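You operate a simulated robot arm through the tools that you are given. There is no shell and no other tool. Be economical: measure what you need, move in short steps, check, and stop when the job is done.

The job below is to be done with a simulated two-armed robot. You get a single attempt, and the scene is never put back.

JOB
Press the brown cake firm in the lever press, then take the piston out.
Fine: steel plate in under the ram; green band at the rim; lever up before the steel plate slides out; yellow piston on the slats. Set down upright: yellow piston. Where these are worked on the way, their far stop is far enough and under half their travel is too little: steel plate.

It is judged by the outcome, as a careful person would: the job done as asked, and still so three seconds after it is handed in. It fails if anything else is knocked over, pushed out of place, dropped, spilled or broken.

ROBOT AND FRAMES
Two 7-joint arms with fingered hands on one trunk, on a base that drives. Base frame: it is fixed to the floor where the robot stands at the start and does not move with it; the origin is under the middle of the robot, x ahead of it, y to its left, z up. Lengths are in mm, angles in degrees, forces in N, time in s.
The left shoulder is at the start at [21, 125, 1428], the right one opposite. With the tool pointing down near the work surface each hand reaches from about 100 to 700 mm from the robot's upright axis, wherever it stands, measured 20 degrees to its own side. Places, roughly: cake press lever [800, -100, 1300]; steel plate [600, -100, 800]; top of the drying slats [600, -200, 800]. Payload 4 kg a hand.
The tool frame of a hand sits at the grasp point between the pads (the TCP): z along the fingers, y along the line on which they close. The tips reach 29 mm beyond it. The gripper opens to 100 mm. The gripper's body begins 34 mm behind the TCP. The gripper is a hand of 5 fingers: y runs from the thumb to the fingers, the wrist lies at [-15, -105, -177] in the tool frame, and closing takes about 1.5 s.
Orientation is that of the tool frame in the base frame, as [roll, pitch, yaw] about the fixed x, y, z axes, in that order (R = Rz(yaw) Ry(pitch) Rx(roll)). With the fingers straight down and the wrist toward the robot, the tool's x, y and z point along [0, 1, 0], [1, 0, 0] and [0, 0, -1] of the base frame.

CONTROLS
- The arms move only by the tool send_rows. It takes "left_motion", "right_motion" or both (then of equal length, played together; a hand with none holds still); each is text: rows parted by semicolons, each of 6 numbers parted by spaces: the shift along the base's x, y, z in mm, then the turn, a rotation vector about the base's x, y, z in degrees. In form: x y z ax ay az; .... A call has 1 to 20 rows; each row shifts and turns the commanded pose from where the row before left it. "left_fingers" and "right_fingers" are, for a hand that has rows, the closure in counts, from 0 (fully open) to 255 (shut), set as the call begins (left out, the last holds). Each row takes 0.2 s and may step no farther than 50 mm and 8.6 degrees from the row before; otherwise, or with a gripper value out of range, the whole call is refused. Where a pose cannot be reached the arm comes as near as it can. A force on the tool above 90 N (or 10 N above the force at the start of the call, whichever is more), or a blocked arm, ends the call early, and 0.2 s more pass. The fingers move at their own pace (about 45 mm/s each) and stop on an object; they squeeze with about 27 N. The grip force told is the motor's: it shows also when the fingers shut on nothing. Time passes only in rows, and 0.2 s behind the last, so rows that do not move let the fingers close. The reply holds the time, the measured pose of the TCP, the force on the tool along the base axes, the opening and the grip force, in the units named above and with some noise, with the torque about the TCP (base axes, N m) and any sound that the robot's microphone picked up.
- Cameras (640 x 400 px; columns grow to the right, rows downward): "scene" is now at [101.1, -20.4, 1588.9]; the picture's right is [-0.14, -0.99, 0.00], its down [-0.37, 0.05, -0.93] and it looks along [0.92, -0.13, -0.37] (base axes); focal length 214 px, centre (320, 200). "left" rides on the left gripper at [-66, -86, -121] in its tool frame; the picture's right is [-0.76, -0.31, 0.58], its down [0.59, -0.70, 0.40] and it looks along [0.28, 0.64, 0.71] (tool axes); focal length 247 px, centre (320, 200). "right" rides on the right gripper at [65, -86, -121] in its tool frame; the picture's right is [-0.76, 0.31, -0.58], its down [-0.59, -0.70, 0.40] and it looks along [-0.28, 0.64, 0.71] (tool axes); focal length 247 px, centre (320, 200). There is no depth. A picture from a camera that has moved, and an enlarged one, comes with that camera's place and axes in the base frame and with its lens. The place of the scene camera against the robot may be out by one fixed shift of up to 25 mm in any direction.
- grab_frame(camera): a new picture of that camera. The clock stands still meanwhile.
- raise_lower(by): slides the trunk up (or, below 0, down) by that many mm; the arms and the scene camera ride with it, the base frame stays. It gives what a move gives, with no picture.
- steer(legs): drives the robot by 1 to 6 legs, each [ahead, turn to the left] in mm and degrees, along the robot's own axes; the way and the turn of a leg run together, so that a leg with both is an arc; at most 1500 mm and 180 degrees a leg. The arms and the cameras ride along, it lands a little off, and it stops where it bumps. It gives what a move gives.
- grasp_type(shape, hand): the hand has 5 fingers and takes this shape, open, in about a second: jaw (thumb against the fingers, like two jaws); tri (thumb and two fingers); tip (a fingertip pinch); poke (one finger out to press); point (the index stretched); flat (the hand flat); cup (the hand cupped); fist (a fist). The gripper value then closes the fingers along that shape, each until it touches; the sizes above hold for jaw. It gives what a move gives, with no picture.
- turn_head(pan, tilt): turns the head with the scene camera to pan (to the left, within 80 degrees either way) and tilt (down, from -29 to 69), counted from straight ahead of the robot. It gives what a move gives.
- zoom(camera, box): a new picture of the part [left, top, right, bottom] of that camera's present view, enlarged. The clock stands still meanwhile.
- close_job(): hands the job in; it is judged then, once.

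Go step by step. Nothing tells you exact positions but the pictures and the camera data: compare them with the known pose of the tool, close in by small moves and look again before you grip or let go. The budget is 120 turns and 108 pictures, counting those below and the enlarged ones. Unless the task says otherwise, let go and move clear before handing in, and close with one line.

The tools are called as a command line: name --argument value ..., lists and objects as JSON in quotes. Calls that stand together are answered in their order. send_rows: Moves the arms, as the interface text tells. Its arguments: {"type":"object","properties":{"left_motion":{"type":"string"},"left_fingers":{"type":"number"},"right_motion":{"type":"string"},"right_fingers":{"type":"number"}},"required":[]} The other tools are called the same way: raise_lower (by) slides the trunk up or down; grasp_type (shape, hand) gives the hand a shape; steer (legs) drives the base; turn_head (pan, tilt) turns the head that bears the scene camera; grab_frame (camera) takes a picture; zoom (camera, box) takes an enlarged picture of a part of a camera's view; close_job () hands the job in.

At the start:

```text
time: 0.0
left_tcp_pos: [547.0, 177.0, 1539.0]
left_tool_rot: [-180.0, 0.1, 90.0]
left_wrist_force: [-0.5, 0.2, 1.0]
left_moment: [0.01, -0.03, 0.01]
left_opening: 99.7
left_grasp_force: 0.2
left_shape: jaw
right_tcp_pos: [412.9, -281.4, 1604.2]
right_tool_rot: [-180.0, 0.0, 89.9]
right_wrist_force: [0.3, 0.9, -1.1]
right_moment: [0.0, 0.0, 0.02]
right_opening: 99.7
right_grasp_force: 0.0
right_shape: jaw
trunk travel left (down, up): [-625.0, 122.0]
robot x, y, heading: [1.8, -0.8, -0.1]
head pan, tilt: [-8.0, 21.8]
```

scene: 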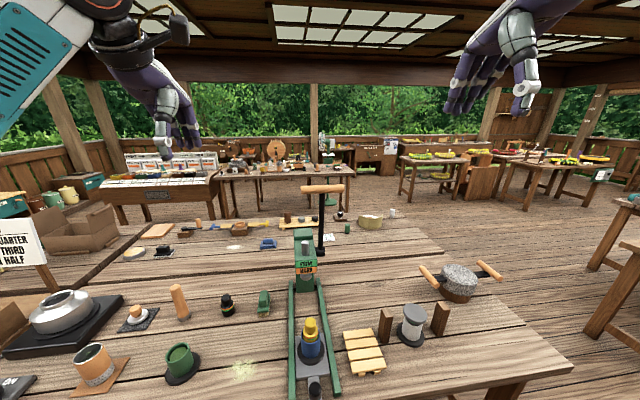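
right: 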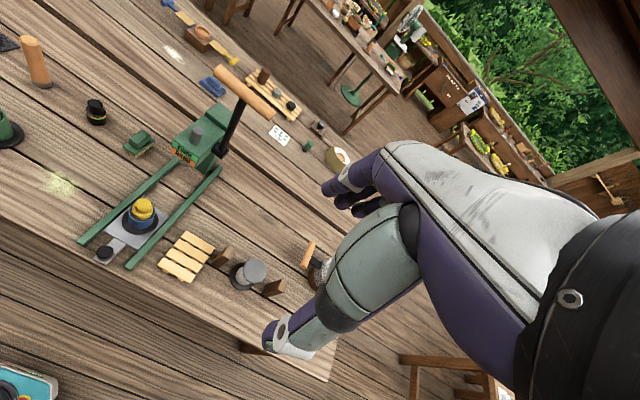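
left: 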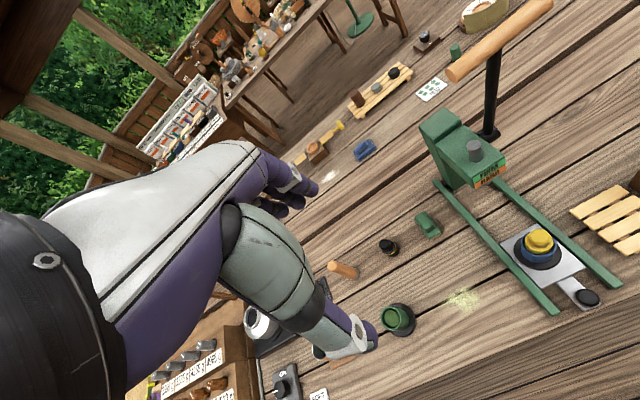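

I see a green lever press with a steel plate on rails in front, holding a blue/black ring with a yellow piston. I'll look closer first.

zoom --camera "scene" --box '[240, 170, 400, 270]'

zoom --camera "scene" --box '[240, 280, 432, 400]'

zoom --camera "left" --box '[400, 50, 640, 200]'

zoom --camera "left" --box '[480, 200, 640, 300]'

```text
4.00 times, centred on (320, 220) of scene
camera zoom: at [101.1, -20.4, 1588.9], right [-0.14, -0.99, 0.0], down [-0.37, 0.05, -0.93], along [0.92, -0.13, -0.37], focal length 858 px, centre (320, 120)
```

zoom: 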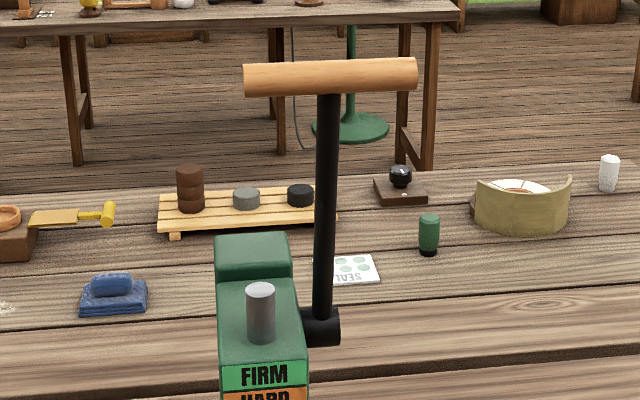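

```text
3.33 times, centred on (336, 340) of scene
camera zoom: at [101.1, -20.4, 1588.9], right [-0.14, -0.99, 0.0], down [-0.37, 0.05, -0.93], along [0.92, -0.13, -0.37], focal length 715 px, centre (267, -267)
```

zoom: 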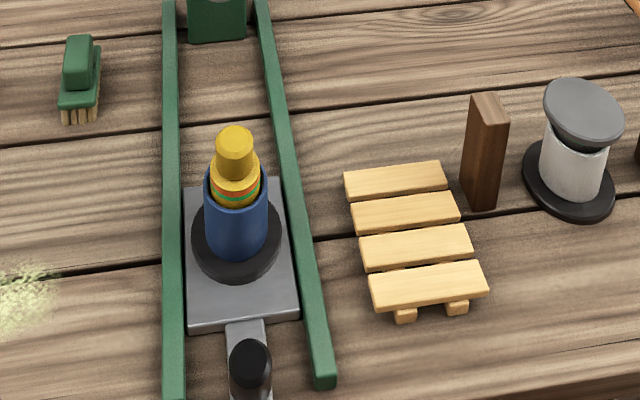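

```text
2.67 times, centred on (520, 125) of left
camera zoom: at [460.3, 111.2, 1660.0], right [-0.31, -0.76, -0.58], down [-0.7, 0.59, -0.4], along [0.64, 0.28, -0.71], focal length 659 px, centre (-213, 400)
```

zoom: 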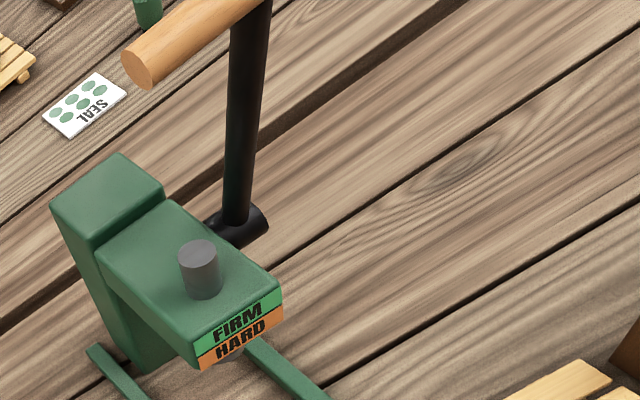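

```text
4.00 times, centred on (560, 250) of left
camera zoom: at [460.3, 111.2, 1660.0], right [-0.31, -0.76, -0.58], down [-0.7, 0.59, -0.4], along [0.64, 0.28, -0.71], focal length 988 px, centre (-640, 0)
```

zoom: 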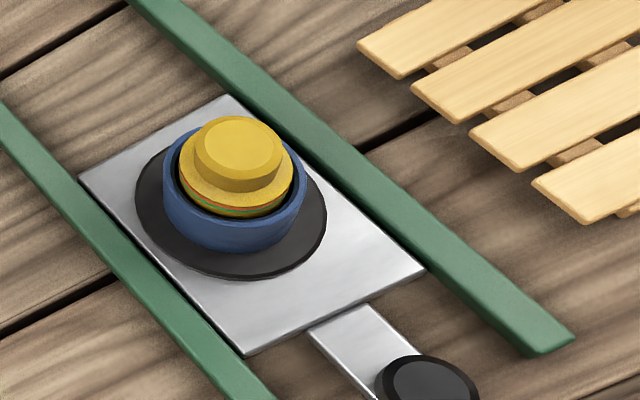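

The yellow piston has coloured bands; let me enlarge to see their order and the knob.

zoom --camera "scene" --box '[295, 312, 327, 332]'

zoom --camera "scene" --box '[276, 300, 356, 350]'

turn_head --pan -8 --tilt 45

grab_frame --camera "scene"

```text
16.00 times, centred on (311, 322) of scene
camera zoom: at [101.1, -20.4, 1588.9], right [-0.14, -0.99, 0.0], down [-0.37, 0.05, -0.93], along [0.92, -0.13, -0.37], focal length 3432 px, centre (464, -1752)
```

zoom: 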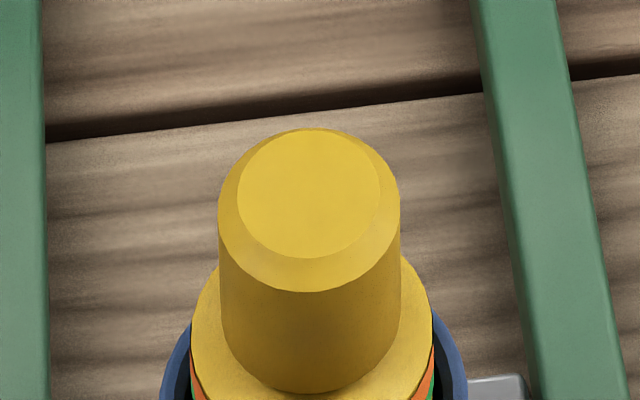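

```text
8.00 times, centred on (316, 325) of scene
camera zoom: at [101.1, -20.4, 1588.9], right [-0.14, -0.99, 0.0], down [-0.37, 0.05, -0.93], along [0.92, -0.13, -0.37], focal length 1716 px, centre (352, -800)
```

zoom: 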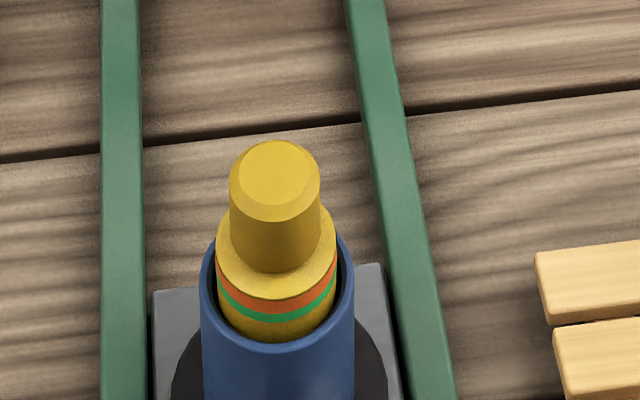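

```text
time: 0.9
left_tcp_pos: [545.1, 177.5, 1537.8]
left_tool_rot: [-179.9, 0.1, 90.2]
left_wrist_force: [-0.6, 0.0, 0.0]
left_moment: [0.0, -0.01, 0.0]
left_opening: 99.8
left_grasp_force: 0.1
left_shape: jaw
right_tcp_pos: [413.3, -281.5, 1604.1]
right_tool_rot: [180.0, 0.0, 89.8]
right_wrist_force: [-0.2, 0.0, 0.6]
right_moment: [0.03, -0.01, 0.02]
right_opening: 99.8
right_grasp_force: 0.0
right_shape: jaw
trunk travel left (down, up): [-625.0, 122.0]
robot x, y, heading: [1.7, -0.7, 0.1]
head pan, tilt: [-8.0, 45.0]
```

```text
98 pictures are left
camera scene: at [89.7, -18.7, 1553.2], right [-0.14, -0.99, 0.0], down [-0.7, 0.1, -0.71], along [0.7, -0.1, -0.71], focal length 214 px, centre (320, 200)
```

scene: 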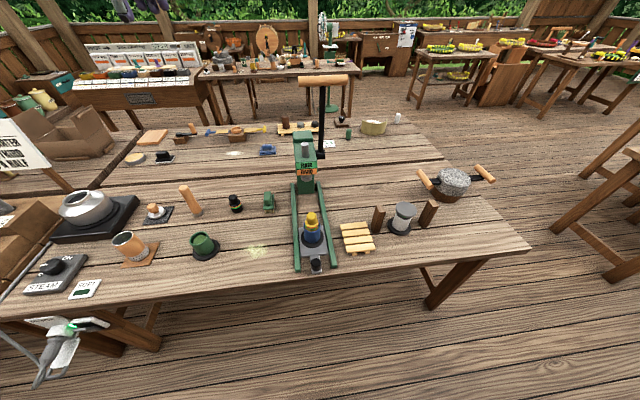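

The green band sits below the orange, so green must just reach the rim. By triangulation: plate knob ≈[478,-59,845], piston knob top ≈[605,-60,942], ram ≈[777,-61], lever handle ≈[770,-123,1352] with its pivot ≈[826,-123,1068]. I start by bringing the right hand above the plate knob.

send_rows --right_motion "4 15.9 -43 0 0 0;4 15.9 -43 0 0 0;4 15.9 -43 0 0 0;4 15.9 -43 0 0 0;4 15.9 -43 0 0 0;4 15.9 -43 0 0 0;4 15.9 -43 0 0 0;4 15.9 -43 0 0 0;4 15.9 -43 0 0 0;4 15.9 -43 0 0 0;4 15.9 -43 0 0 0;4 15.9 -43 0 0 0;4 15.9 -43 0 0 0;4 15.9 -43 0 0 0;0 0 0 0 0 0"

grab_frame --camera "scene"

grab_frame --camera "right"

```text
time: 4.1
left_tcp_pos: [546.0, 178.3, 1538.3]
left_tool_rot: [-179.9, 0.1, 90.1]
left_wrist_force: [0.7, -0.1, -0.3]
left_moment: [-0.02, 0.03, -0.01]
left_opening: 99.8
left_grasp_force: 0.0
left_shape: jaw
right_tcp_pos: [449.6, -147.5, 1107.6]
right_tool_rot: [-180.0, 0.0, 90.1]
right_wrist_force: [-0.4, 0.4, 0.8]
right_moment: [0.0, 0.01, 0.02]
right_opening: 99.7
right_grasp_force: 0.1
right_shape: jaw
right hand out of reach, approached as far as the arm can: row 11, 12, 13, 14
trunk travel left (down, up): [-625.0, 122.0]
robot x, y, heading: [-0.3, 1.2, -0.2]
head pan, tilt: [-8.0, 45.0]
```

```text
97 pictures are left
camera scene: at [89.9, -18.4, 1553.1], right [-0.14, -0.99, 0.0], down [-0.7, 0.1, -0.71], along [0.7, -0.1, -0.71], focal length 214 px, centre (320, 200)
```

scene: 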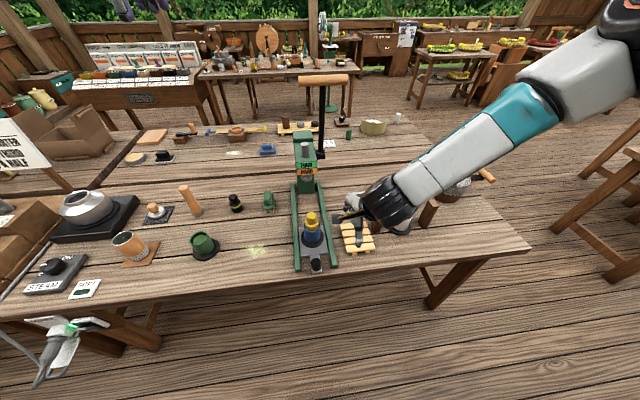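

```text
96 pictures are left
camera right: at [365.9, -81.9, 1229.4], right [0.31, -0.76, 0.58], down [-0.7, -0.59, -0.4], along [0.64, -0.28, -0.71], focal length 247 px, centre (320, 200)
```

right: 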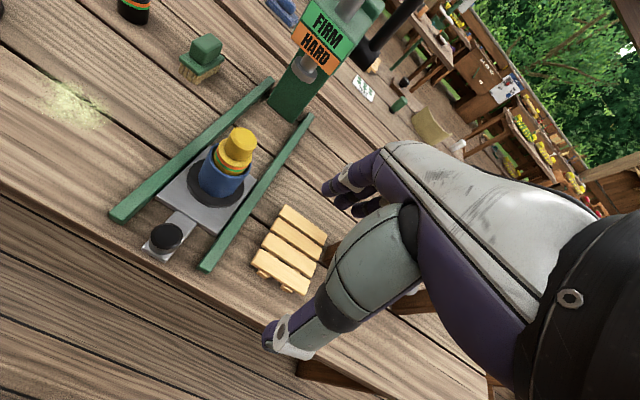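

The right arm reached its limit, so the trunk must come down. I'll raise the hand first, then lower the trunk.

send_rows --right_motion "0 0 45 0 0 0;0 0 45 0 0 0;0 0 45 0 0 0;0 0 45 0 0 0;0 0 45 0 0 0;0 0 0 0 0 0"

raise_lower --by -250

grab_frame --camera "scene"

grab_frame --camera "right"

grab_frame --camera "left"

```text
time: 5.5
left_tcp_pos: [545.9, 177.8, 1537.9]
left_tool_rot: [-179.9, 0.1, 90.0]
left_wrist_force: [-0.1, -0.2, 0.8]
left_moment: [0.01, 0.0, 0.03]
left_opening: 99.6
left_grasp_force: 0.0
left_shape: jaw
right_tcp_pos: [448.8, -147.9, 1333.1]
right_tool_rot: [-179.9, 0.0, 90.0]
right_wrist_force: [0.4, 0.2, 0.6]
right_moment: [0.01, 0.02, -0.05]
right_opening: 99.7
right_grasp_force: 0.0
right_shape: jaw
trunk travel left (down, up): [-625.0, 122.0]
robot x, y, heading: [-3.9, 0.6, -0.1]
head pan, tilt: [-8.0, 45.0]
```

```text
time: 8.1
left_tcp_pos: [544.5, 177.3, 1289.2]
left_tool_rot: [-180.0, 0.0, 90.1]
left_wrist_force: [-0.6, 0.2, -0.6]
left_moment: [0.02, 0.01, 0.01]
left_opening: 99.7
left_grasp_force: 0.0
left_shape: jaw
right_tcp_pos: [449.0, -145.4, 1083.4]
right_tool_rot: [179.9, -0.1, 89.9]
right_wrist_force: [0.4, -0.8, 0.3]
right_moment: [0.02, 0.0, 0.01]
right_opening: 99.9
right_grasp_force: 0.0
right_shape: jaw
trunk travel left (down, up): [-375.0, 372.0]
robot x, y, heading: [-0.6, -3.1, 0.1]
head pan, tilt: [-8.0, 45.0]
```

```text
95 pictures are left
camera scene: at [113.8, -18.6, 1301.3], right [-0.14, -0.99, 0.0], down [-0.7, 0.1, -0.71], along [0.7, -0.1, -0.71], focal length 214 px, centre (320, 200)
```

scene: 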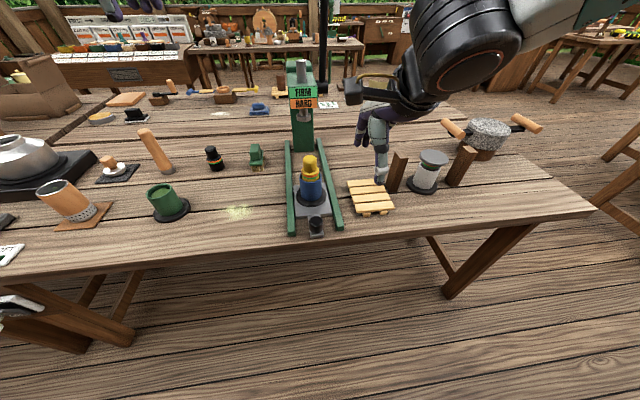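

```text
94 pictures are left
camera right: at [364.6, -80.8, 1204.6], right [0.31, -0.76, 0.58], down [-0.7, -0.59, -0.4], along [0.64, -0.28, -0.71], focal length 247 px, centre (320, 200)
```

right: 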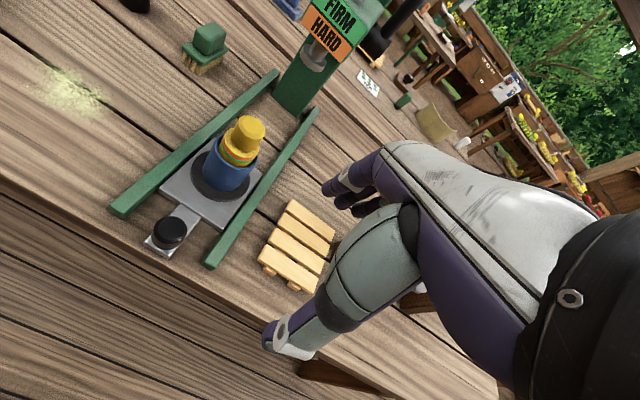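

```text
93 pictures are left
camera left: at [459.9, 111.2, 1410.2], right [-0.31, -0.76, -0.58], down [-0.7, 0.59, -0.4], along [0.64, 0.28, -0.71], focal length 247 px, centre (320, 200)
```

left: 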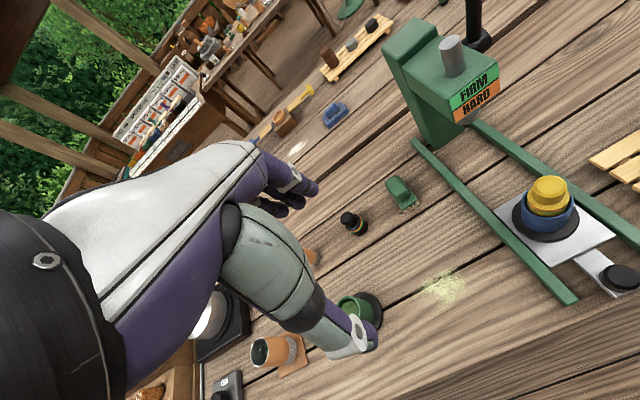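

Refined: plate knob top ≈[478,-49,858], piston top ≈[604,-51,970]. Moving the right hand above the plate knob.

send_rows --right_motion "7 24 -29 0 0 0;7 24 -29 0 0 0;7 24 -29 0 0 0;8 24 -29 0 0 0;0 0 0 0 0 0"

grab_frame --camera "scene"

grab_frame --camera "left"

grab_frame --camera "right"

```text
time: 9.2
left_tcp_pos: [546.3, 177.8, 1288.5]
left_tool_rot: [-179.9, 0.1, 90.1]
left_wrist_force: [-0.4, -0.4, -0.6]
left_moment: [0.02, 0.03, -0.02]
left_opening: 99.7
left_grasp_force: 0.1
left_shape: jaw
right_tcp_pos: [477.3, -53.7, 969.4]
right_tool_rot: [179.9, -0.1, 90.0]
right_wrist_force: [0.7, 0.6, 0.0]
right_moment: [0.02, 0.02, 0.0]
right_opening: 100.0
right_grasp_force: 0.1
right_shape: jaw
right hand out of reach, approached as far as the arm can: row 4
trunk travel left (down, up): [-375.0, 372.0]
robot x, y, heading: [-2.5, -4.5, -0.1]
head pan, tilt: [-8.0, 45.0]
```

```text
92 pictures are left
camera scene: at [113.8, -18.4, 1301.3], right [-0.14, -0.99, 0.0], down [-0.7, 0.1, -0.71], along [0.7, -0.1, -0.71], focal length 214 px, centre (320, 200)
```

scene: 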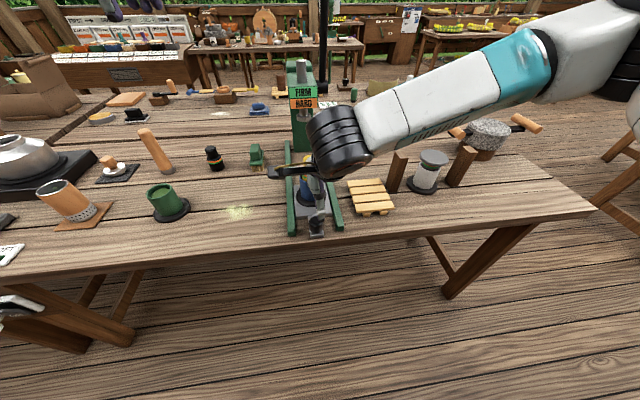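

```text
91 pictures are left
camera left: at [460.0, 111.5, 1410.2], right [-0.31, -0.76, -0.58], down [-0.7, 0.59, -0.4], along [0.64, 0.28, -0.71], focal length 247 px, centre (320, 200)
```

left: 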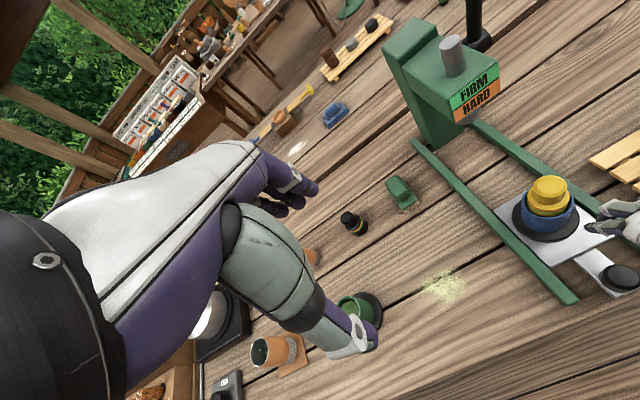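

```text
90 pictures are left
camera right: at [392.7, 11.7, 1091.2], right [0.31, -0.76, 0.58], down [-0.7, -0.59, -0.4], along [0.64, -0.28, -0.71], focal length 247 px, centre (320, 200)
```

right: 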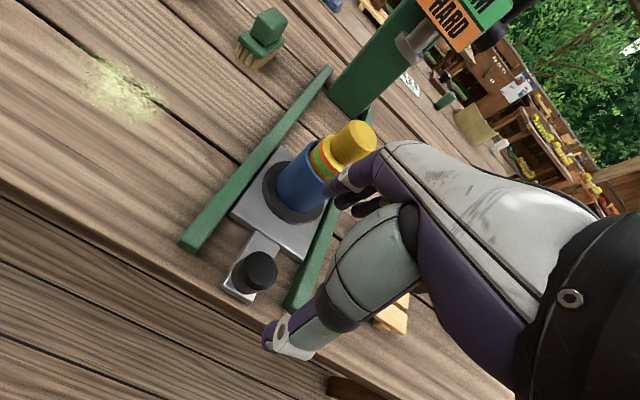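

The right camera puts the knob at about [481,-47]. The arm is near its limit again, so I'll lower the trunk to bring the hand down.

raise_lower --by -65

send_rows --right_motion "2 4 0 0 0 0;2 3 0 0 0 0;0 0 0 0 0 0"

grab_frame --camera "right"

zoom --camera "scene" --box '[240, 140, 400, 240]'

```text
time: 10.3
left_tcp_pos: [544.6, 178.8, 1223.1]
left_tool_rot: [-180.0, 0.1, 90.0]
left_wrist_force: [-0.6, 0.0, -0.2]
left_moment: [0.01, 0.02, -0.02]
left_opening: 99.8
left_grasp_force: 0.1
left_shape: jaw
right_tcp_pos: [477.4, -54.6, 904.0]
right_tool_rot: [179.9, 0.0, 89.9]
right_wrist_force: [-0.1, 0.4, 0.3]
right_moment: [0.0, 0.02, -0.04]
right_opening: 100.0
right_grasp_force: 0.1
right_shape: jaw
trunk travel left (down, up): [-310.0, 437.0]
robot x, y, heading: [2.4, 4.2, -0.1]
head pan, tilt: [-8.0, 45.0]
```

```text
time: 11.1
left_tcp_pos: [546.3, 179.1, 1224.8]
left_tool_rot: [-179.9, 0.0, 90.1]
left_wrist_force: [-0.9, 0.0, -0.3]
left_moment: [-0.01, -0.04, -0.01]
left_opening: 99.9
left_grasp_force: 0.0
left_shape: jaw
right_tcp_pos: [481.2, -46.8, 903.8]
right_tool_rot: [179.9, -0.2, 90.0]
right_wrist_force: [0.1, -0.3, -0.1]
right_moment: [0.02, -0.01, -0.03]
right_opening: 99.5
right_grasp_force: 0.1
right_shape: jaw
trunk travel left (down, up): [-310.0, 437.0]
robot x, y, heading: [-1.0, 0.5, -0.2]
head pan, tilt: [-8.0, 45.0]
```

```text
89 pictures are left
camera right: at [397.2, 17.6, 1025.2], right [0.31, -0.76, 0.58], down [-0.7, -0.59, -0.4], along [0.64, -0.28, -0.71], focal length 247 px, centre (320, 200)
```

right: 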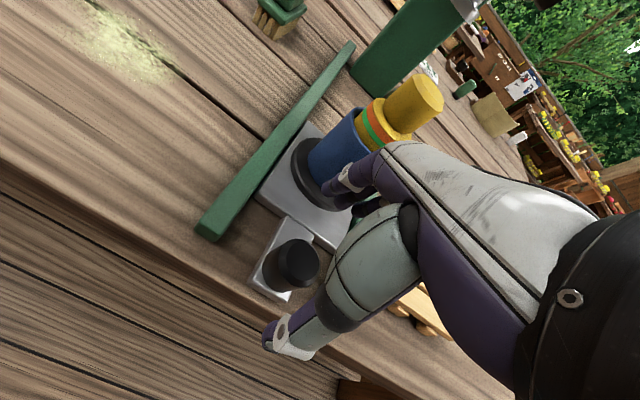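

```text
4.00 times, centred on (320, 190) of scene
camera zoom: at [129.5, -18.6, 1234.8], right [-0.14, -0.99, 0.0], down [-0.7, 0.1, -0.71], along [0.7, -0.1, -0.71], focal length 858 px, centre (320, 240)
```

zoom: 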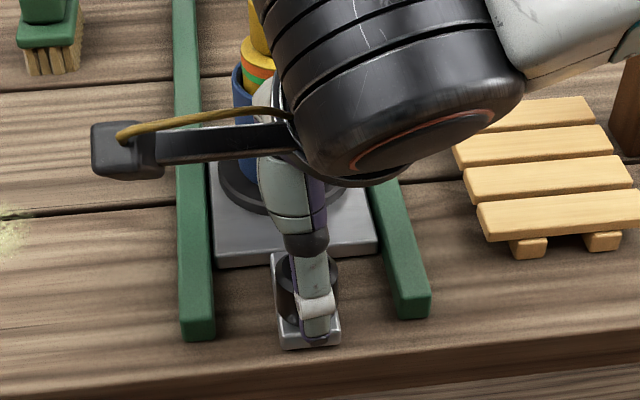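

The two views put the knob at about [476,-49], with its top near z 868. I'll descend partly with the hand open and look again.

send_rows --right_motion "-4 -2 -8 0 0 0;0 0 -10 0 0 0;0 0 0 0 0 0"

zoom --camera "right" --box '[160, 160, 480, 360]'

zoom --camera "left" --box '[480, 200, 640, 300]'

zoom --camera "scene" --box '[280, 180, 360, 230]'

```text
time: 11.9
left_tcp_pos: [546.0, 178.3, 1222.6]
left_tool_rot: [-179.9, 0.1, 90.1]
left_wrist_force: [-0.3, 0.1, 0.2]
left_moment: [0.03, 0.01, -0.03]
left_opening: 99.7
left_grasp_force: 0.1
left_shape: jaw
right_tcp_pos: [478.5, -53.8, 887.6]
right_tool_rot: [-179.9, -0.1, 90.1]
right_wrist_force: [0.1, 0.0, 0.2]
right_moment: [0.04, 0.01, -0.01]
right_opening: 99.9
right_grasp_force: 0.1
right_shape: jaw
right hand out of reach, approached as far as the arm can: row 2
trunk travel left (down, up): [-310.0, 437.0]
robot x, y, heading: [1.2, 0.3, 0.0]
head pan, tilt: [-8.0, 45.0]
```

```text
2.00 times, centred on (320, 260) of right
camera zoom: at [393.0, 11.6, 1008.6], right [0.31, -0.76, 0.57], down [-0.7, -0.59, -0.4], along [0.64, -0.28, -0.71], focal length 494 px, centre (320, 80)
```

zoom: 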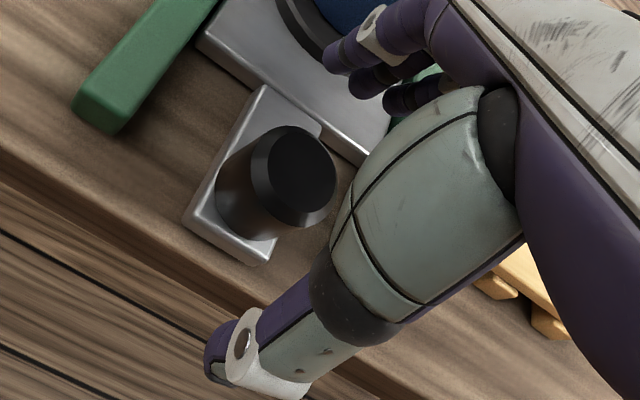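

```text
4.00 times, centred on (560, 250) of left
camera zoom: at [460.4, 111.3, 1344.9], right [-0.31, -0.76, -0.58], down [-0.7, 0.59, -0.4], along [0.64, 0.28, -0.71], focal length 988 px, centre (-640, 0)
```

zoom: 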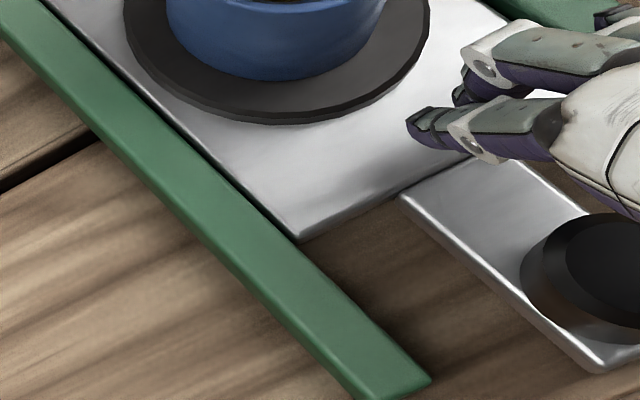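

```text
8.00 times, centred on (320, 205) of scene
camera zoom: at [129.5, -18.6, 1234.8], right [-0.14, -0.99, 0.0], down [-0.7, 0.1, -0.71], along [0.7, -0.1, -0.71], focal length 1716 px, centre (320, 160)
```

zoom: 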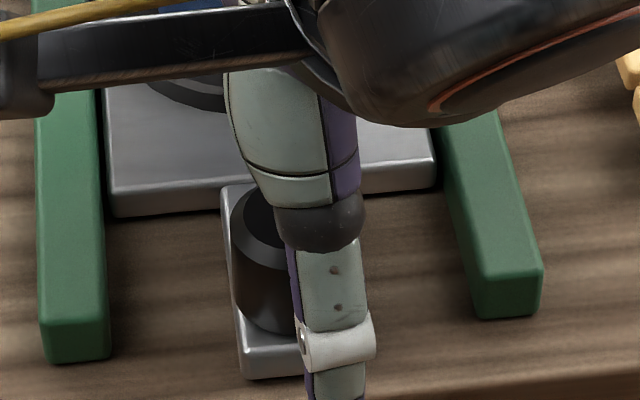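

Knob ≈[477,-50,870]. The right arm is limited when it reaches across centre, so I'll raise the hand and turn the base 15° left to put the press on the right arm's side.

send_rows --right_motion "0 0 40 0 0 0;0 0 40 0 0 0;0 0 40 0 0 0;0 -15 40 0 0 0;0 -30 20 0 0 0;0 -40 0 0 0 0;0 -40 0 0 0 0"

steer --legs '[[0, 15]]'

turn_head --pan -23 --tilt 45

grab_frame --camera "scene"

```text
time: 13.5
left_tcp_pos: [545.1, 176.2, 1224.1]
left_tool_rot: [-179.9, 0.0, 90.2]
left_wrist_force: [0.4, 0.4, 0.9]
left_moment: [0.02, -0.01, 0.02]
left_opening: 99.8
left_grasp_force: 0.0
left_shape: jaw
right_tcp_pos: [476.1, -180.4, 1067.0]
right_tool_rot: [-179.9, -0.1, 90.1]
right_wrist_force: [0.1, 0.1, 0.2]
right_moment: [-0.01, -0.01, 0.0]
right_opening: 99.9
right_grasp_force: 0.0
right_shape: jaw
trunk travel left (down, up): [-310.0, 437.0]
robot x, y, heading: [1.8, -3.4, 0.2]
head pan, tilt: [-8.0, 45.0]
```

```text
time: 14.8
left_tcp_pos: [480.4, 313.4, 1222.7]
left_tool_rot: [-179.9, 0.2, 105.2]
left_wrist_force: [0.4, -0.4, -0.1]
left_moment: [-0.01, -0.02, 0.01]
left_opening: 99.8
left_grasp_force: 0.0
left_shape: jaw
right_tcp_pos: [505.1, -48.3, 1067.8]
right_tool_rot: [-180.0, 0.0, 105.1]
right_wrist_force: [-0.7, -0.6, -0.4]
right_moment: [0.0, 0.01, 0.02]
right_opening: 99.9
right_grasp_force: 0.0
right_shape: jaw
trunk travel left (down, up): [-310.0, 437.0]
robot x, y, heading: [-0.1, -2.9, 15.2]
head pan, tilt: [-8.0, 45.0]
```

```text
time: 15.6
left_tcp_pos: [480.3, 313.9, 1223.9]
left_tool_rot: [-179.9, 0.1, 105.2]
left_wrist_force: [0.3, 0.5, 0.1]
left_moment: [0.01, 0.03, 0.01]
left_opening: 99.8
left_grasp_force: 0.1
left_shape: jaw
right_tcp_pos: [506.5, -48.3, 1067.3]
right_tool_rot: [-180.0, 0.1, 105.0]
right_wrist_force: [-0.4, 0.3, 0.1]
right_moment: [-0.03, -0.02, -0.01]
right_opening: 99.7
right_grasp_force: 0.0
right_shape: jaw
trunk travel left (down, up): [-310.0, 437.0]
robot x, y, heading: [2.6, -1.9, 15.3]
head pan, tilt: [-23.0, 45.0]
```

```text
84 pictures are left
camera scene: at [127.2, -0.6, 1234.8], right [-0.14, -0.99, 0.0], down [-0.7, 0.1, -0.71], along [0.7, -0.1, -0.71], focal length 214 px, centre (320, 200)
```

scene: 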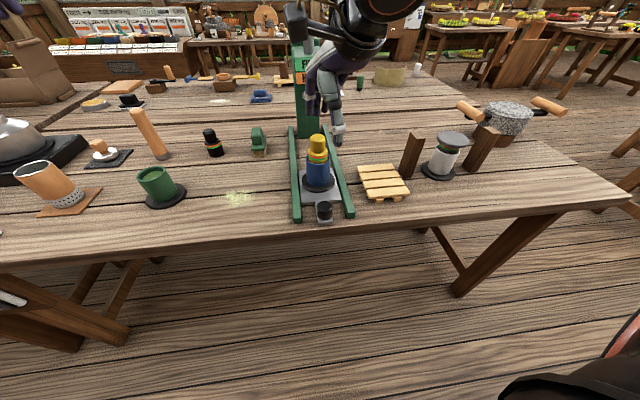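

The hand is at [506,-48,1067] with yaw 105, which is fine for a round knob. Descending over it.

send_rows --right_motion "-15 -1 -30 0 0 0;-14 -1 -30 0 0 0;0 0 -40 0 0 0;0 0 -40 0 0 0;0 0 -32 0 0 0;0 0 0 0 0 0"

zoom --camera "right" --box '[160, 160, 480, 360]'

zoom --camera "scene" --box '[280, 180, 360, 230]'

```text
time: 17.0
left_tcp_pos: [480.4, 313.4, 1223.1]
left_tool_rot: [-179.9, 0.2, 105.2]
left_wrist_force: [0.5, 0.0, 0.2]
left_moment: [-0.04, -0.02, -0.03]
left_opening: 99.8
left_grasp_force: 0.1
left_shape: jaw
right_tcp_pos: [476.9, -50.4, 895.9]
right_tool_rot: [180.0, 0.0, 105.0]
right_wrist_force: [0.4, 0.2, 0.0]
right_moment: [0.01, -0.02, 0.01]
right_opening: 99.9
right_grasp_force: 0.1
right_shape: jaw
trunk travel left (down, up): [-310.0, 437.0]
robot x, y, heading: [-0.4, 2.5, 15.1]
head pan, tilt: [-23.0, 45.0]
```

```text
2.00 times, centred on (320, 260) of right
camera zoom: at [377.9, -10.1, 1016.6], right [0.49, -0.65, 0.58], down [-0.53, -0.75, -0.4], along [0.69, -0.11, -0.71], focal length 494 px, centre (320, 80)
```

zoom: 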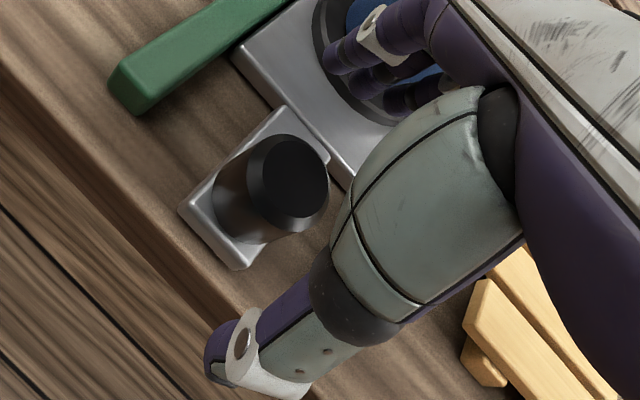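

```text
8.00 times, centred on (320, 205) of scene
camera zoom: at [127.0, -0.7, 1234.9], right [-0.14, -0.99, 0.0], down [-0.7, 0.1, -0.71], along [0.7, -0.1, -0.71], focal length 1716 px, centre (320, 160)
```

zoom: 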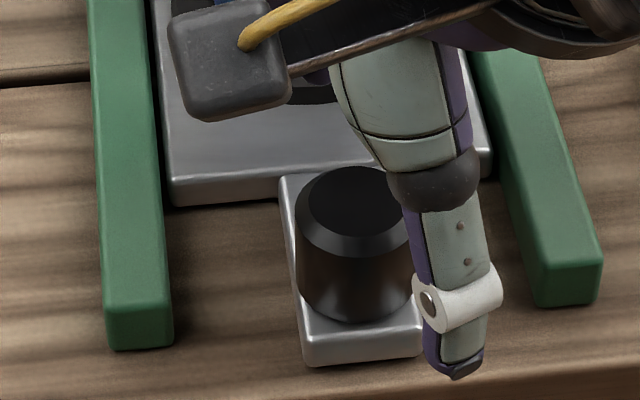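

The knob lies right under the TCP. Lowering 20 mm and closing on it.

send_rows --right_motion "0 0 -10 0 0 0;0 0 -10 0 0 0;0 0 0 0 0 0"

send_rows --right_motion "0 0 0 0 0 0;0 0 0 0 0 0;0 0 0 0 0 0;0 0 0 0 0 0;0 0 0 0 0 0;0 0 0 0 0 0;0 0 0 0 0 0;0 0 0 0 0 0" --right_fingers 255

grab_frame --camera "right"

zoom --camera "scene" --box '[260, 130, 388, 210]'

```text
time: 17.8
left_tcp_pos: [480.6, 313.2, 1223.3]
left_tool_rot: [-179.9, 0.0, 105.2]
left_wrist_force: [0.5, -0.1, 0.4]
left_moment: [-0.04, -0.01, 0.02]
left_opening: 99.7
left_grasp_force: 0.0
left_shape: jaw
right_tcp_pos: [477.4, -50.2, 875.8]
right_tool_rot: [180.0, 0.0, 105.0]
right_wrist_force: [0.3, -0.1, -0.2]
right_moment: [0.01, -0.01, -0.03]
right_opening: 99.6
right_grasp_force: 0.0
right_shape: jaw
trunk travel left (down, up): [-310.0, 437.0]
robot x, y, heading: [-4.4, 3.7, 15.0]
head pan, tilt: [-23.0, 45.0]
```

```text
time: 19.6
left_tcp_pos: [480.5, 312.9, 1223.5]
left_tool_rot: [-180.0, 0.1, 105.2]
left_wrist_force: [-0.3, 0.4, 0.4]
left_moment: [-0.03, 0.01, 0.01]
left_opening: 100.0
left_grasp_force: 0.1
left_shape: jaw
right_tcp_pos: [475.8, -50.5, 875.6]
right_tool_rot: [180.0, -0.1, 104.9]
right_wrist_force: [-2.2, -1.7, -1.2]
right_moment: [-0.04, 0.06, -0.01]
right_opening: 27.5
right_grasp_force: 27.1
right_shape: jaw
trunk travel left (down, up): [-310.0, 437.0]
robot x, y, heading: [-0.4, -1.7, 15.0]
head pan, tilt: [-23.0, 45.0]
```

```text
81 pictures are left
camera right: at [377.9, -10.4, 996.8], right [0.49, -0.65, 0.58], down [-0.53, -0.75, -0.4], along [0.69, -0.11, -0.71], focal length 247 px, centre (320, 200)
```

right: 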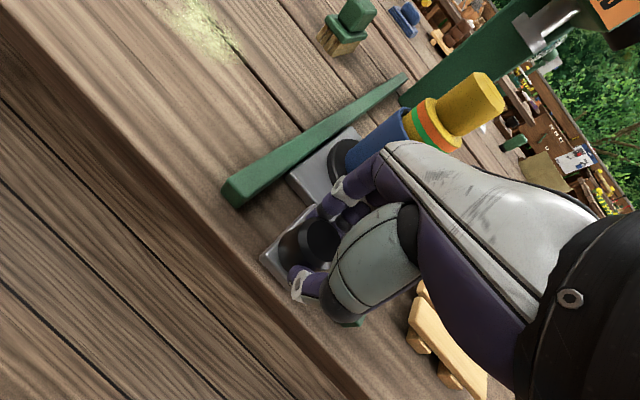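

```text
5.00 times, centred on (324, 170) of scene
camera zoom: at [127.1, -1.0, 1234.8], right [-0.14, -0.99, 0.0], down [-0.7, 0.1, -0.71], along [0.7, -0.1, -0.71], focal length 1072 px, centre (300, 350)
```

zoom: 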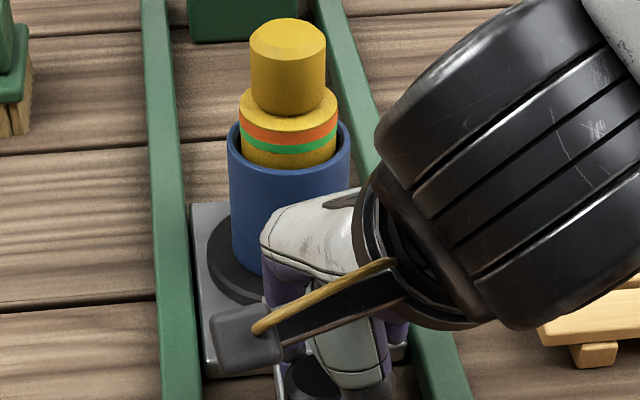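

Gripped firmly (27.5 mm). Sliding the plate in toward +x, watching the clearance to the ram (≈1006 vs piston top 970).

send_rows --right_motion "10 0 0 0 0 0;15 0 0 0 0 0;15 0 0 0 0 0;15 0 0 0 0 0;15 0 0 0 0 0;15 0 0 0 0 0;15 0 0 0 0 0;0 0 0 0 0 0"

grab_frame --camera "scene"

grab_frame --camera "right"

```text
time: 21.4
left_tcp_pos: [481.3, 313.9, 1223.5]
left_tool_rot: [-179.9, 0.0, 105.2]
left_wrist_force: [-0.5, 0.2, 0.0]
left_moment: [0.0, 0.03, -0.02]
left_opening: 99.7
left_grasp_force: 0.1
left_shape: jaw
right_tcp_pos: [577.4, -50.4, 874.6]
right_tool_rot: [-180.0, 0.0, 105.0]
right_wrist_force: [-1.1, -6.0, -3.4]
right_moment: [-0.15, -0.02, -0.05]
right_opening: 27.3
right_grasp_force: 27.1
right_shape: jaw
trunk travel left (down, up): [-310.0, 437.0]
robot x, y, heading: [-0.7, 5.3, 15.4]
head pan, tilt: [-23.0, 45.0]
```

```text
79 pictures are left
camera scene: at [127.6, -1.3, 1234.7], right [-0.14, -0.99, 0.0], down [-0.7, 0.1, -0.71], along [0.7, -0.1, -0.71], focal length 214 px, centre (320, 200)
```

scene: 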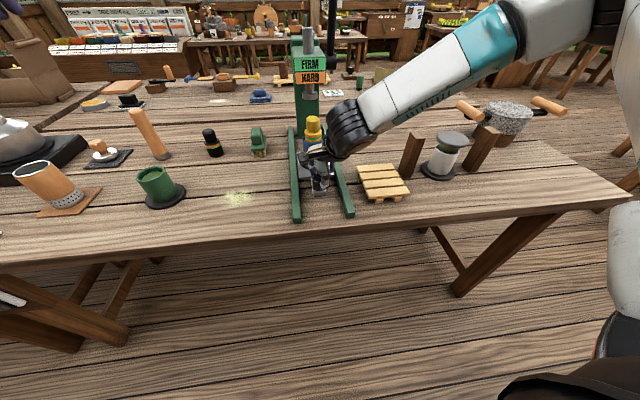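

```text
78 pictures are left
camera right: at [479.0, -10.4, 997.0], right [0.49, -0.65, 0.58], down [-0.53, -0.75, -0.4], along [0.69, -0.11, -0.71], focal length 247 px, centre (320, 200)
```

right: 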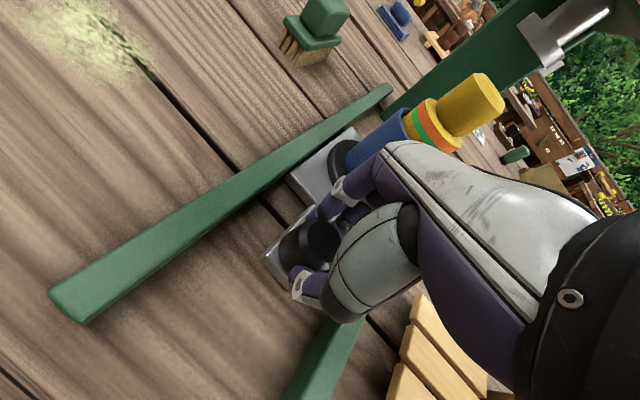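

Plate slides well. Continuing in smaller steps to the far stop.

send_rows --right_motion "15 0 0 0 0 0;15 0 0 0 0 0;15 0 0 0 0 0;10 0 0 0 0 0;6 0 0 0 0 0;6 0 0 0 0 0;6 0 0 0 0 0;0 0 0 0 0 0"

zoom --camera "scene" --box '[240, 30, 400, 230]'

grab_frame --camera "right"

```text
time: 23.2
left_tcp_pos: [479.6, 312.6, 1223.4]
left_tool_rot: [180.0, 0.0, 105.0]
left_wrist_force: [-0.5, 0.6, 0.0]
left_moment: [0.04, 0.02, 0.0]
left_opening: 99.7
left_grasp_force: 0.0
left_shape: jaw
right_tcp_pos: [647.6, -51.3, 875.0]
right_tool_rot: [-179.9, -0.2, 105.1]
right_wrist_force: [-13.1, -6.8, -1.3]
right_moment: [-0.18, 0.35, -0.05]
right_opening: 27.6
right_grasp_force: 26.6
right_shape: jaw
trunk travel left (down, up): [-310.0, 437.0]
robot x, y, heading: [-0.7, -0.5, 15.4]
head pan, tilt: [-23.0, 45.0]
```

```text
2.00 times, centred on (320, 130) of scene
camera zoom: at [126.0, -1.6, 1235.0], right [-0.14, -0.99, 0.0], down [-0.7, 0.1, -0.71], along [0.7, -0.1, -0.71], focal length 429 px, centre (320, 340)
```

zoom: 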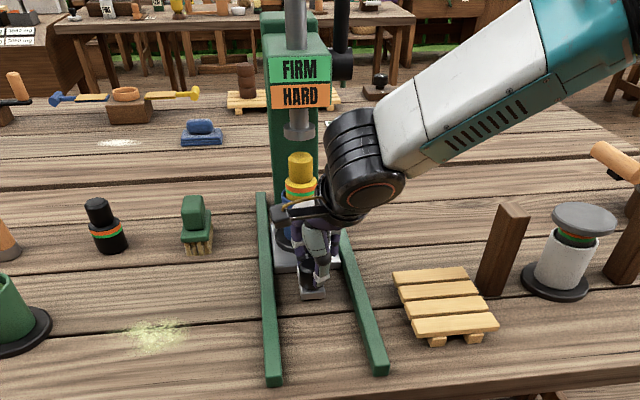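

```text
76 pictures are left
camera right: at [550.4, -10.3, 997.0], right [0.49, -0.65, 0.58], down [-0.53, -0.75, -0.4], along [0.69, -0.11, -0.71], focal length 247 px, centre (320, 200)
```

right: 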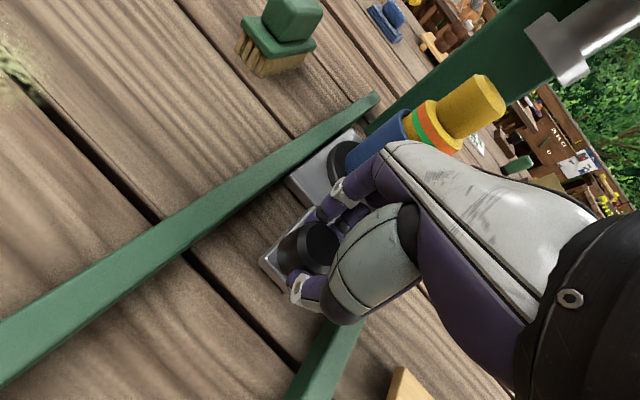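

send_rows --right_motion "4 0 0 0 0 0;4 0 0 0 0 0;0 0 0 0 0 0"

grab_frame --camera "left"

```text
time: 24.0
left_tcp_pos: [478.0, 312.2, 1224.0]
left_tool_rot: [179.9, 0.0, 105.2]
left_wrist_force: [0.4, 1.3, 0.7]
left_moment: [-0.02, 0.0, 0.02]
left_opening: 99.7
left_grasp_force: 0.2
left_shape: jaw
right_tcp_pos: [655.9, -50.7, 875.0]
right_tool_rot: [-180.0, -0.1, 105.3]
right_wrist_force: [-27.3, -4.6, -0.1]
right_moment: [-0.17, 0.73, -0.02]
right_opening: 30.0
right_grasp_force: 27.2
right_shape: jaw
trunk travel left (down, up): [-310.0, 437.0]
robot x, y, heading: [-1.0, -0.5, 15.3]
head pan, tilt: [-23.0, 45.0]
```

```text
75 pictures are left
camera left: at [412.4, 226.7, 1346.0], right [-0.1, -0.81, -0.58], down [-0.83, 0.38, -0.4], along [0.55, 0.44, -0.71], focal length 247 px, centre (320, 200)
```

left: 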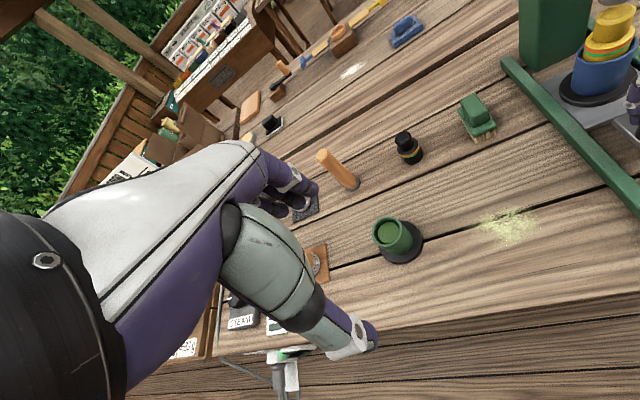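

Force rose to 27 N: the plate is at its far stop. I'll open the hand and lift clear.

send_rows --right_motion "-3 0 0 0 0 0;0 0 0 0 0 0;0 0 0 0 0 0;0 0 0 0 0 0;0 0 0 0 0 0" --right_fingers 70

send_rows --right_motion "-4 0 20 0 0 0;-10 0 30 0 0 0;-20 -10 40 0 0 0;-20 -25 35 0 0 0;-20 -30 30 0 0 0;-20 -30 30 0 0 0;0 0 0 0 0 0"

grab_frame --camera "scene"

```text
time: 25.2
left_tcp_pos: [481.5, 313.2, 1223.6]
left_tool_rot: [-179.9, 0.1, 105.2]
left_wrist_force: [0.1, -0.3, -0.6]
left_moment: [-0.03, 0.0, -0.02]
left_opening: 99.7
left_grasp_force: 0.0
left_shape: jaw
right_tcp_pos: [654.7, -50.6, 876.5]
right_tool_rot: [180.0, 0.0, 104.9]
right_wrist_force: [-0.2, 0.6, -0.8]
right_moment: [-0.03, -0.02, 0.0]
right_opening: 72.3
right_grasp_force: 0.1
right_shape: jaw
trunk travel left (down, up): [-310.0, 437.0]
robot x, y, heading: [1.8, -0.2, 15.1]
head pan, tilt: [-23.0, 45.0]
```

```text
time: 26.8
left_tcp_pos: [479.8, 313.9, 1223.3]
left_tool_rot: [-179.8, 0.0, 105.3]
left_wrist_force: [0.7, 0.6, 0.0]
left_moment: [0.01, 0.02, -0.01]
left_opening: 99.9
left_grasp_force: 0.1
left_shape: jaw
right_tcp_pos: [561.0, -145.7, 1060.9]
right_tool_rot: [-179.9, 0.0, 105.1]
right_wrist_force: [-0.4, 0.0, -0.2]
right_moment: [0.03, 0.0, 0.03]
right_opening: 72.2
right_grasp_force: 0.0
right_shape: jaw
trunk travel left (down, up): [-310.0, 437.0]
robot x, y, heading: [3.5, 1.2, 15.0]
head pan, tilt: [-23.0, 45.0]
```

```text
74 pictures are left
camera scene: at [127.6, -0.5, 1234.7], right [-0.14, -0.99, 0.0], down [-0.7, 0.1, -0.71], along [0.7, -0.1, -0.71], focal length 214 px, centre (320, 200)
```

scene: 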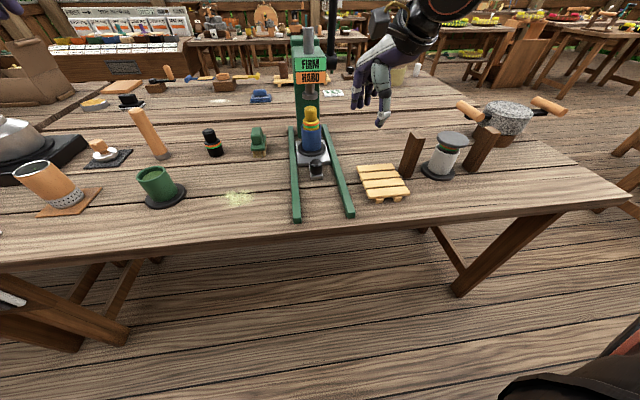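

Plate is fully in. Now the lever: raise the trunk and re-aim the head to locate the handle accurately.

raise_lower --by 230

turn_head --pan -23 --tilt 25

grab_frame --camera "scene"

grab_frame --camera "right"

grab_frame --camera "left"

```text
time: 29.2
left_tcp_pos: [480.3, 314.1, 1454.0]
left_tool_rot: [-179.9, 0.1, 105.2]
left_wrist_force: [0.7, -0.9, -1.3]
left_moment: [-0.02, -0.03, 0.01]
left_opening: 99.8
left_grasp_force: 0.0
left_shape: jaw
right_tcp_pos: [561.2, -145.7, 1290.2]
right_tool_rot: [-180.0, -0.1, 105.0]
right_wrist_force: [-0.8, 0.3, 0.3]
right_moment: [-0.02, 0.0, -0.01]
right_opening: 72.2
right_grasp_force: 0.0
right_shape: jaw
trunk travel left (down, up): [-540.0, 207.0]
robot x, y, heading: [3.1, -2.7, 15.2]
head pan, tilt: [-23.0, 45.0]
```

```text
time: 30.0
left_tcp_pos: [481.5, 314.0, 1453.9]
left_tool_rot: [-179.9, 0.2, 105.2]
left_wrist_force: [-0.2, 0.3, 0.6]
left_moment: [-0.01, -0.03, -0.02]
left_opening: 99.7
left_grasp_force: 0.1
left_shape: jaw
right_tcp_pos: [560.8, -146.2, 1290.3]
right_tool_rot: [179.9, 0.0, 105.1]
right_wrist_force: [-0.3, -0.5, 0.4]
right_moment: [0.0, -0.04, 0.03]
right_opening: 72.2
right_grasp_force: 0.1
right_shape: jaw
trunk travel left (down, up): [-540.0, 207.0]
robot x, y, heading: [-1.6, 1.0, 15.6]
head pan, tilt: [-23.0, 25.0]
```

```text
73 pictures are left
camera scene: at [102.7, -11.9, 1498.4], right [-0.14, -0.99, 0.0], down [-0.42, 0.06, -0.91], along [0.9, -0.12, -0.42], focal length 214 px, centre (320, 200)
```

scene: 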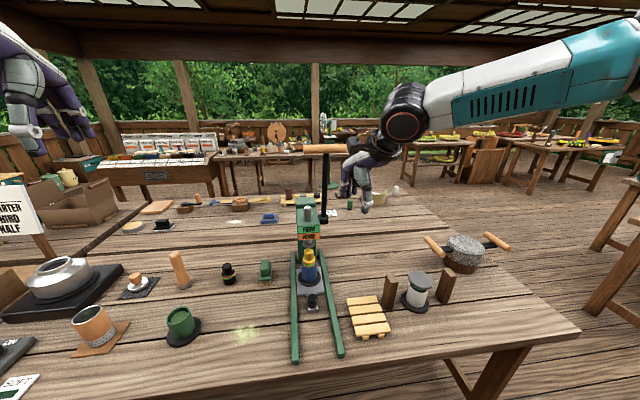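

```text
72 pictures are left
camera right: at [462.8, -105.0, 1412.0], right [0.49, -0.65, 0.58], down [-0.53, -0.75, -0.4], along [0.69, -0.11, -0.71], focal length 247 px, centre (320, 200)
```

right: 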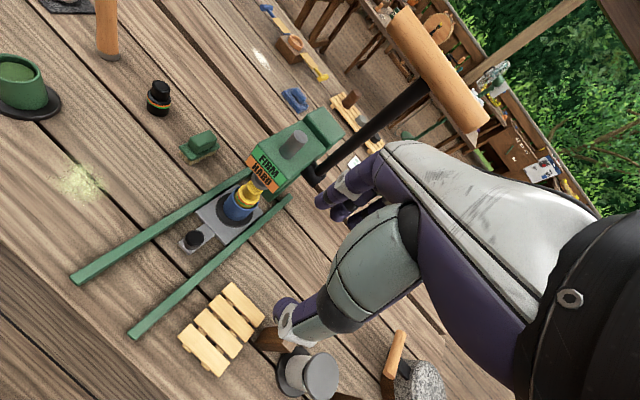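

```text
71 pictures are left
camera left: at [415.4, 227.0, 1575.0], right [-0.1, -0.81, -0.58], down [-0.83, 0.38, -0.4], along [0.54, 0.44, -0.71], focal length 247 px, centre (320, 200)
```

left: 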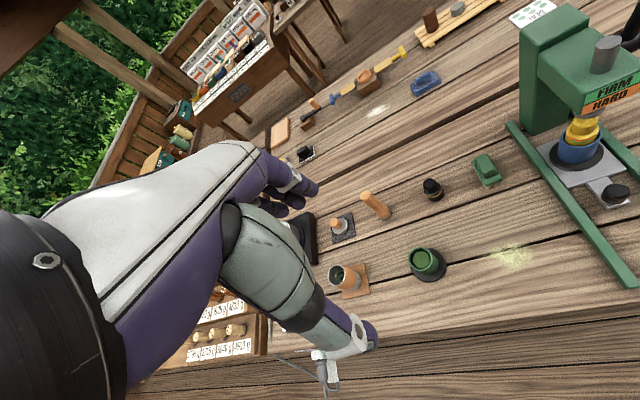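

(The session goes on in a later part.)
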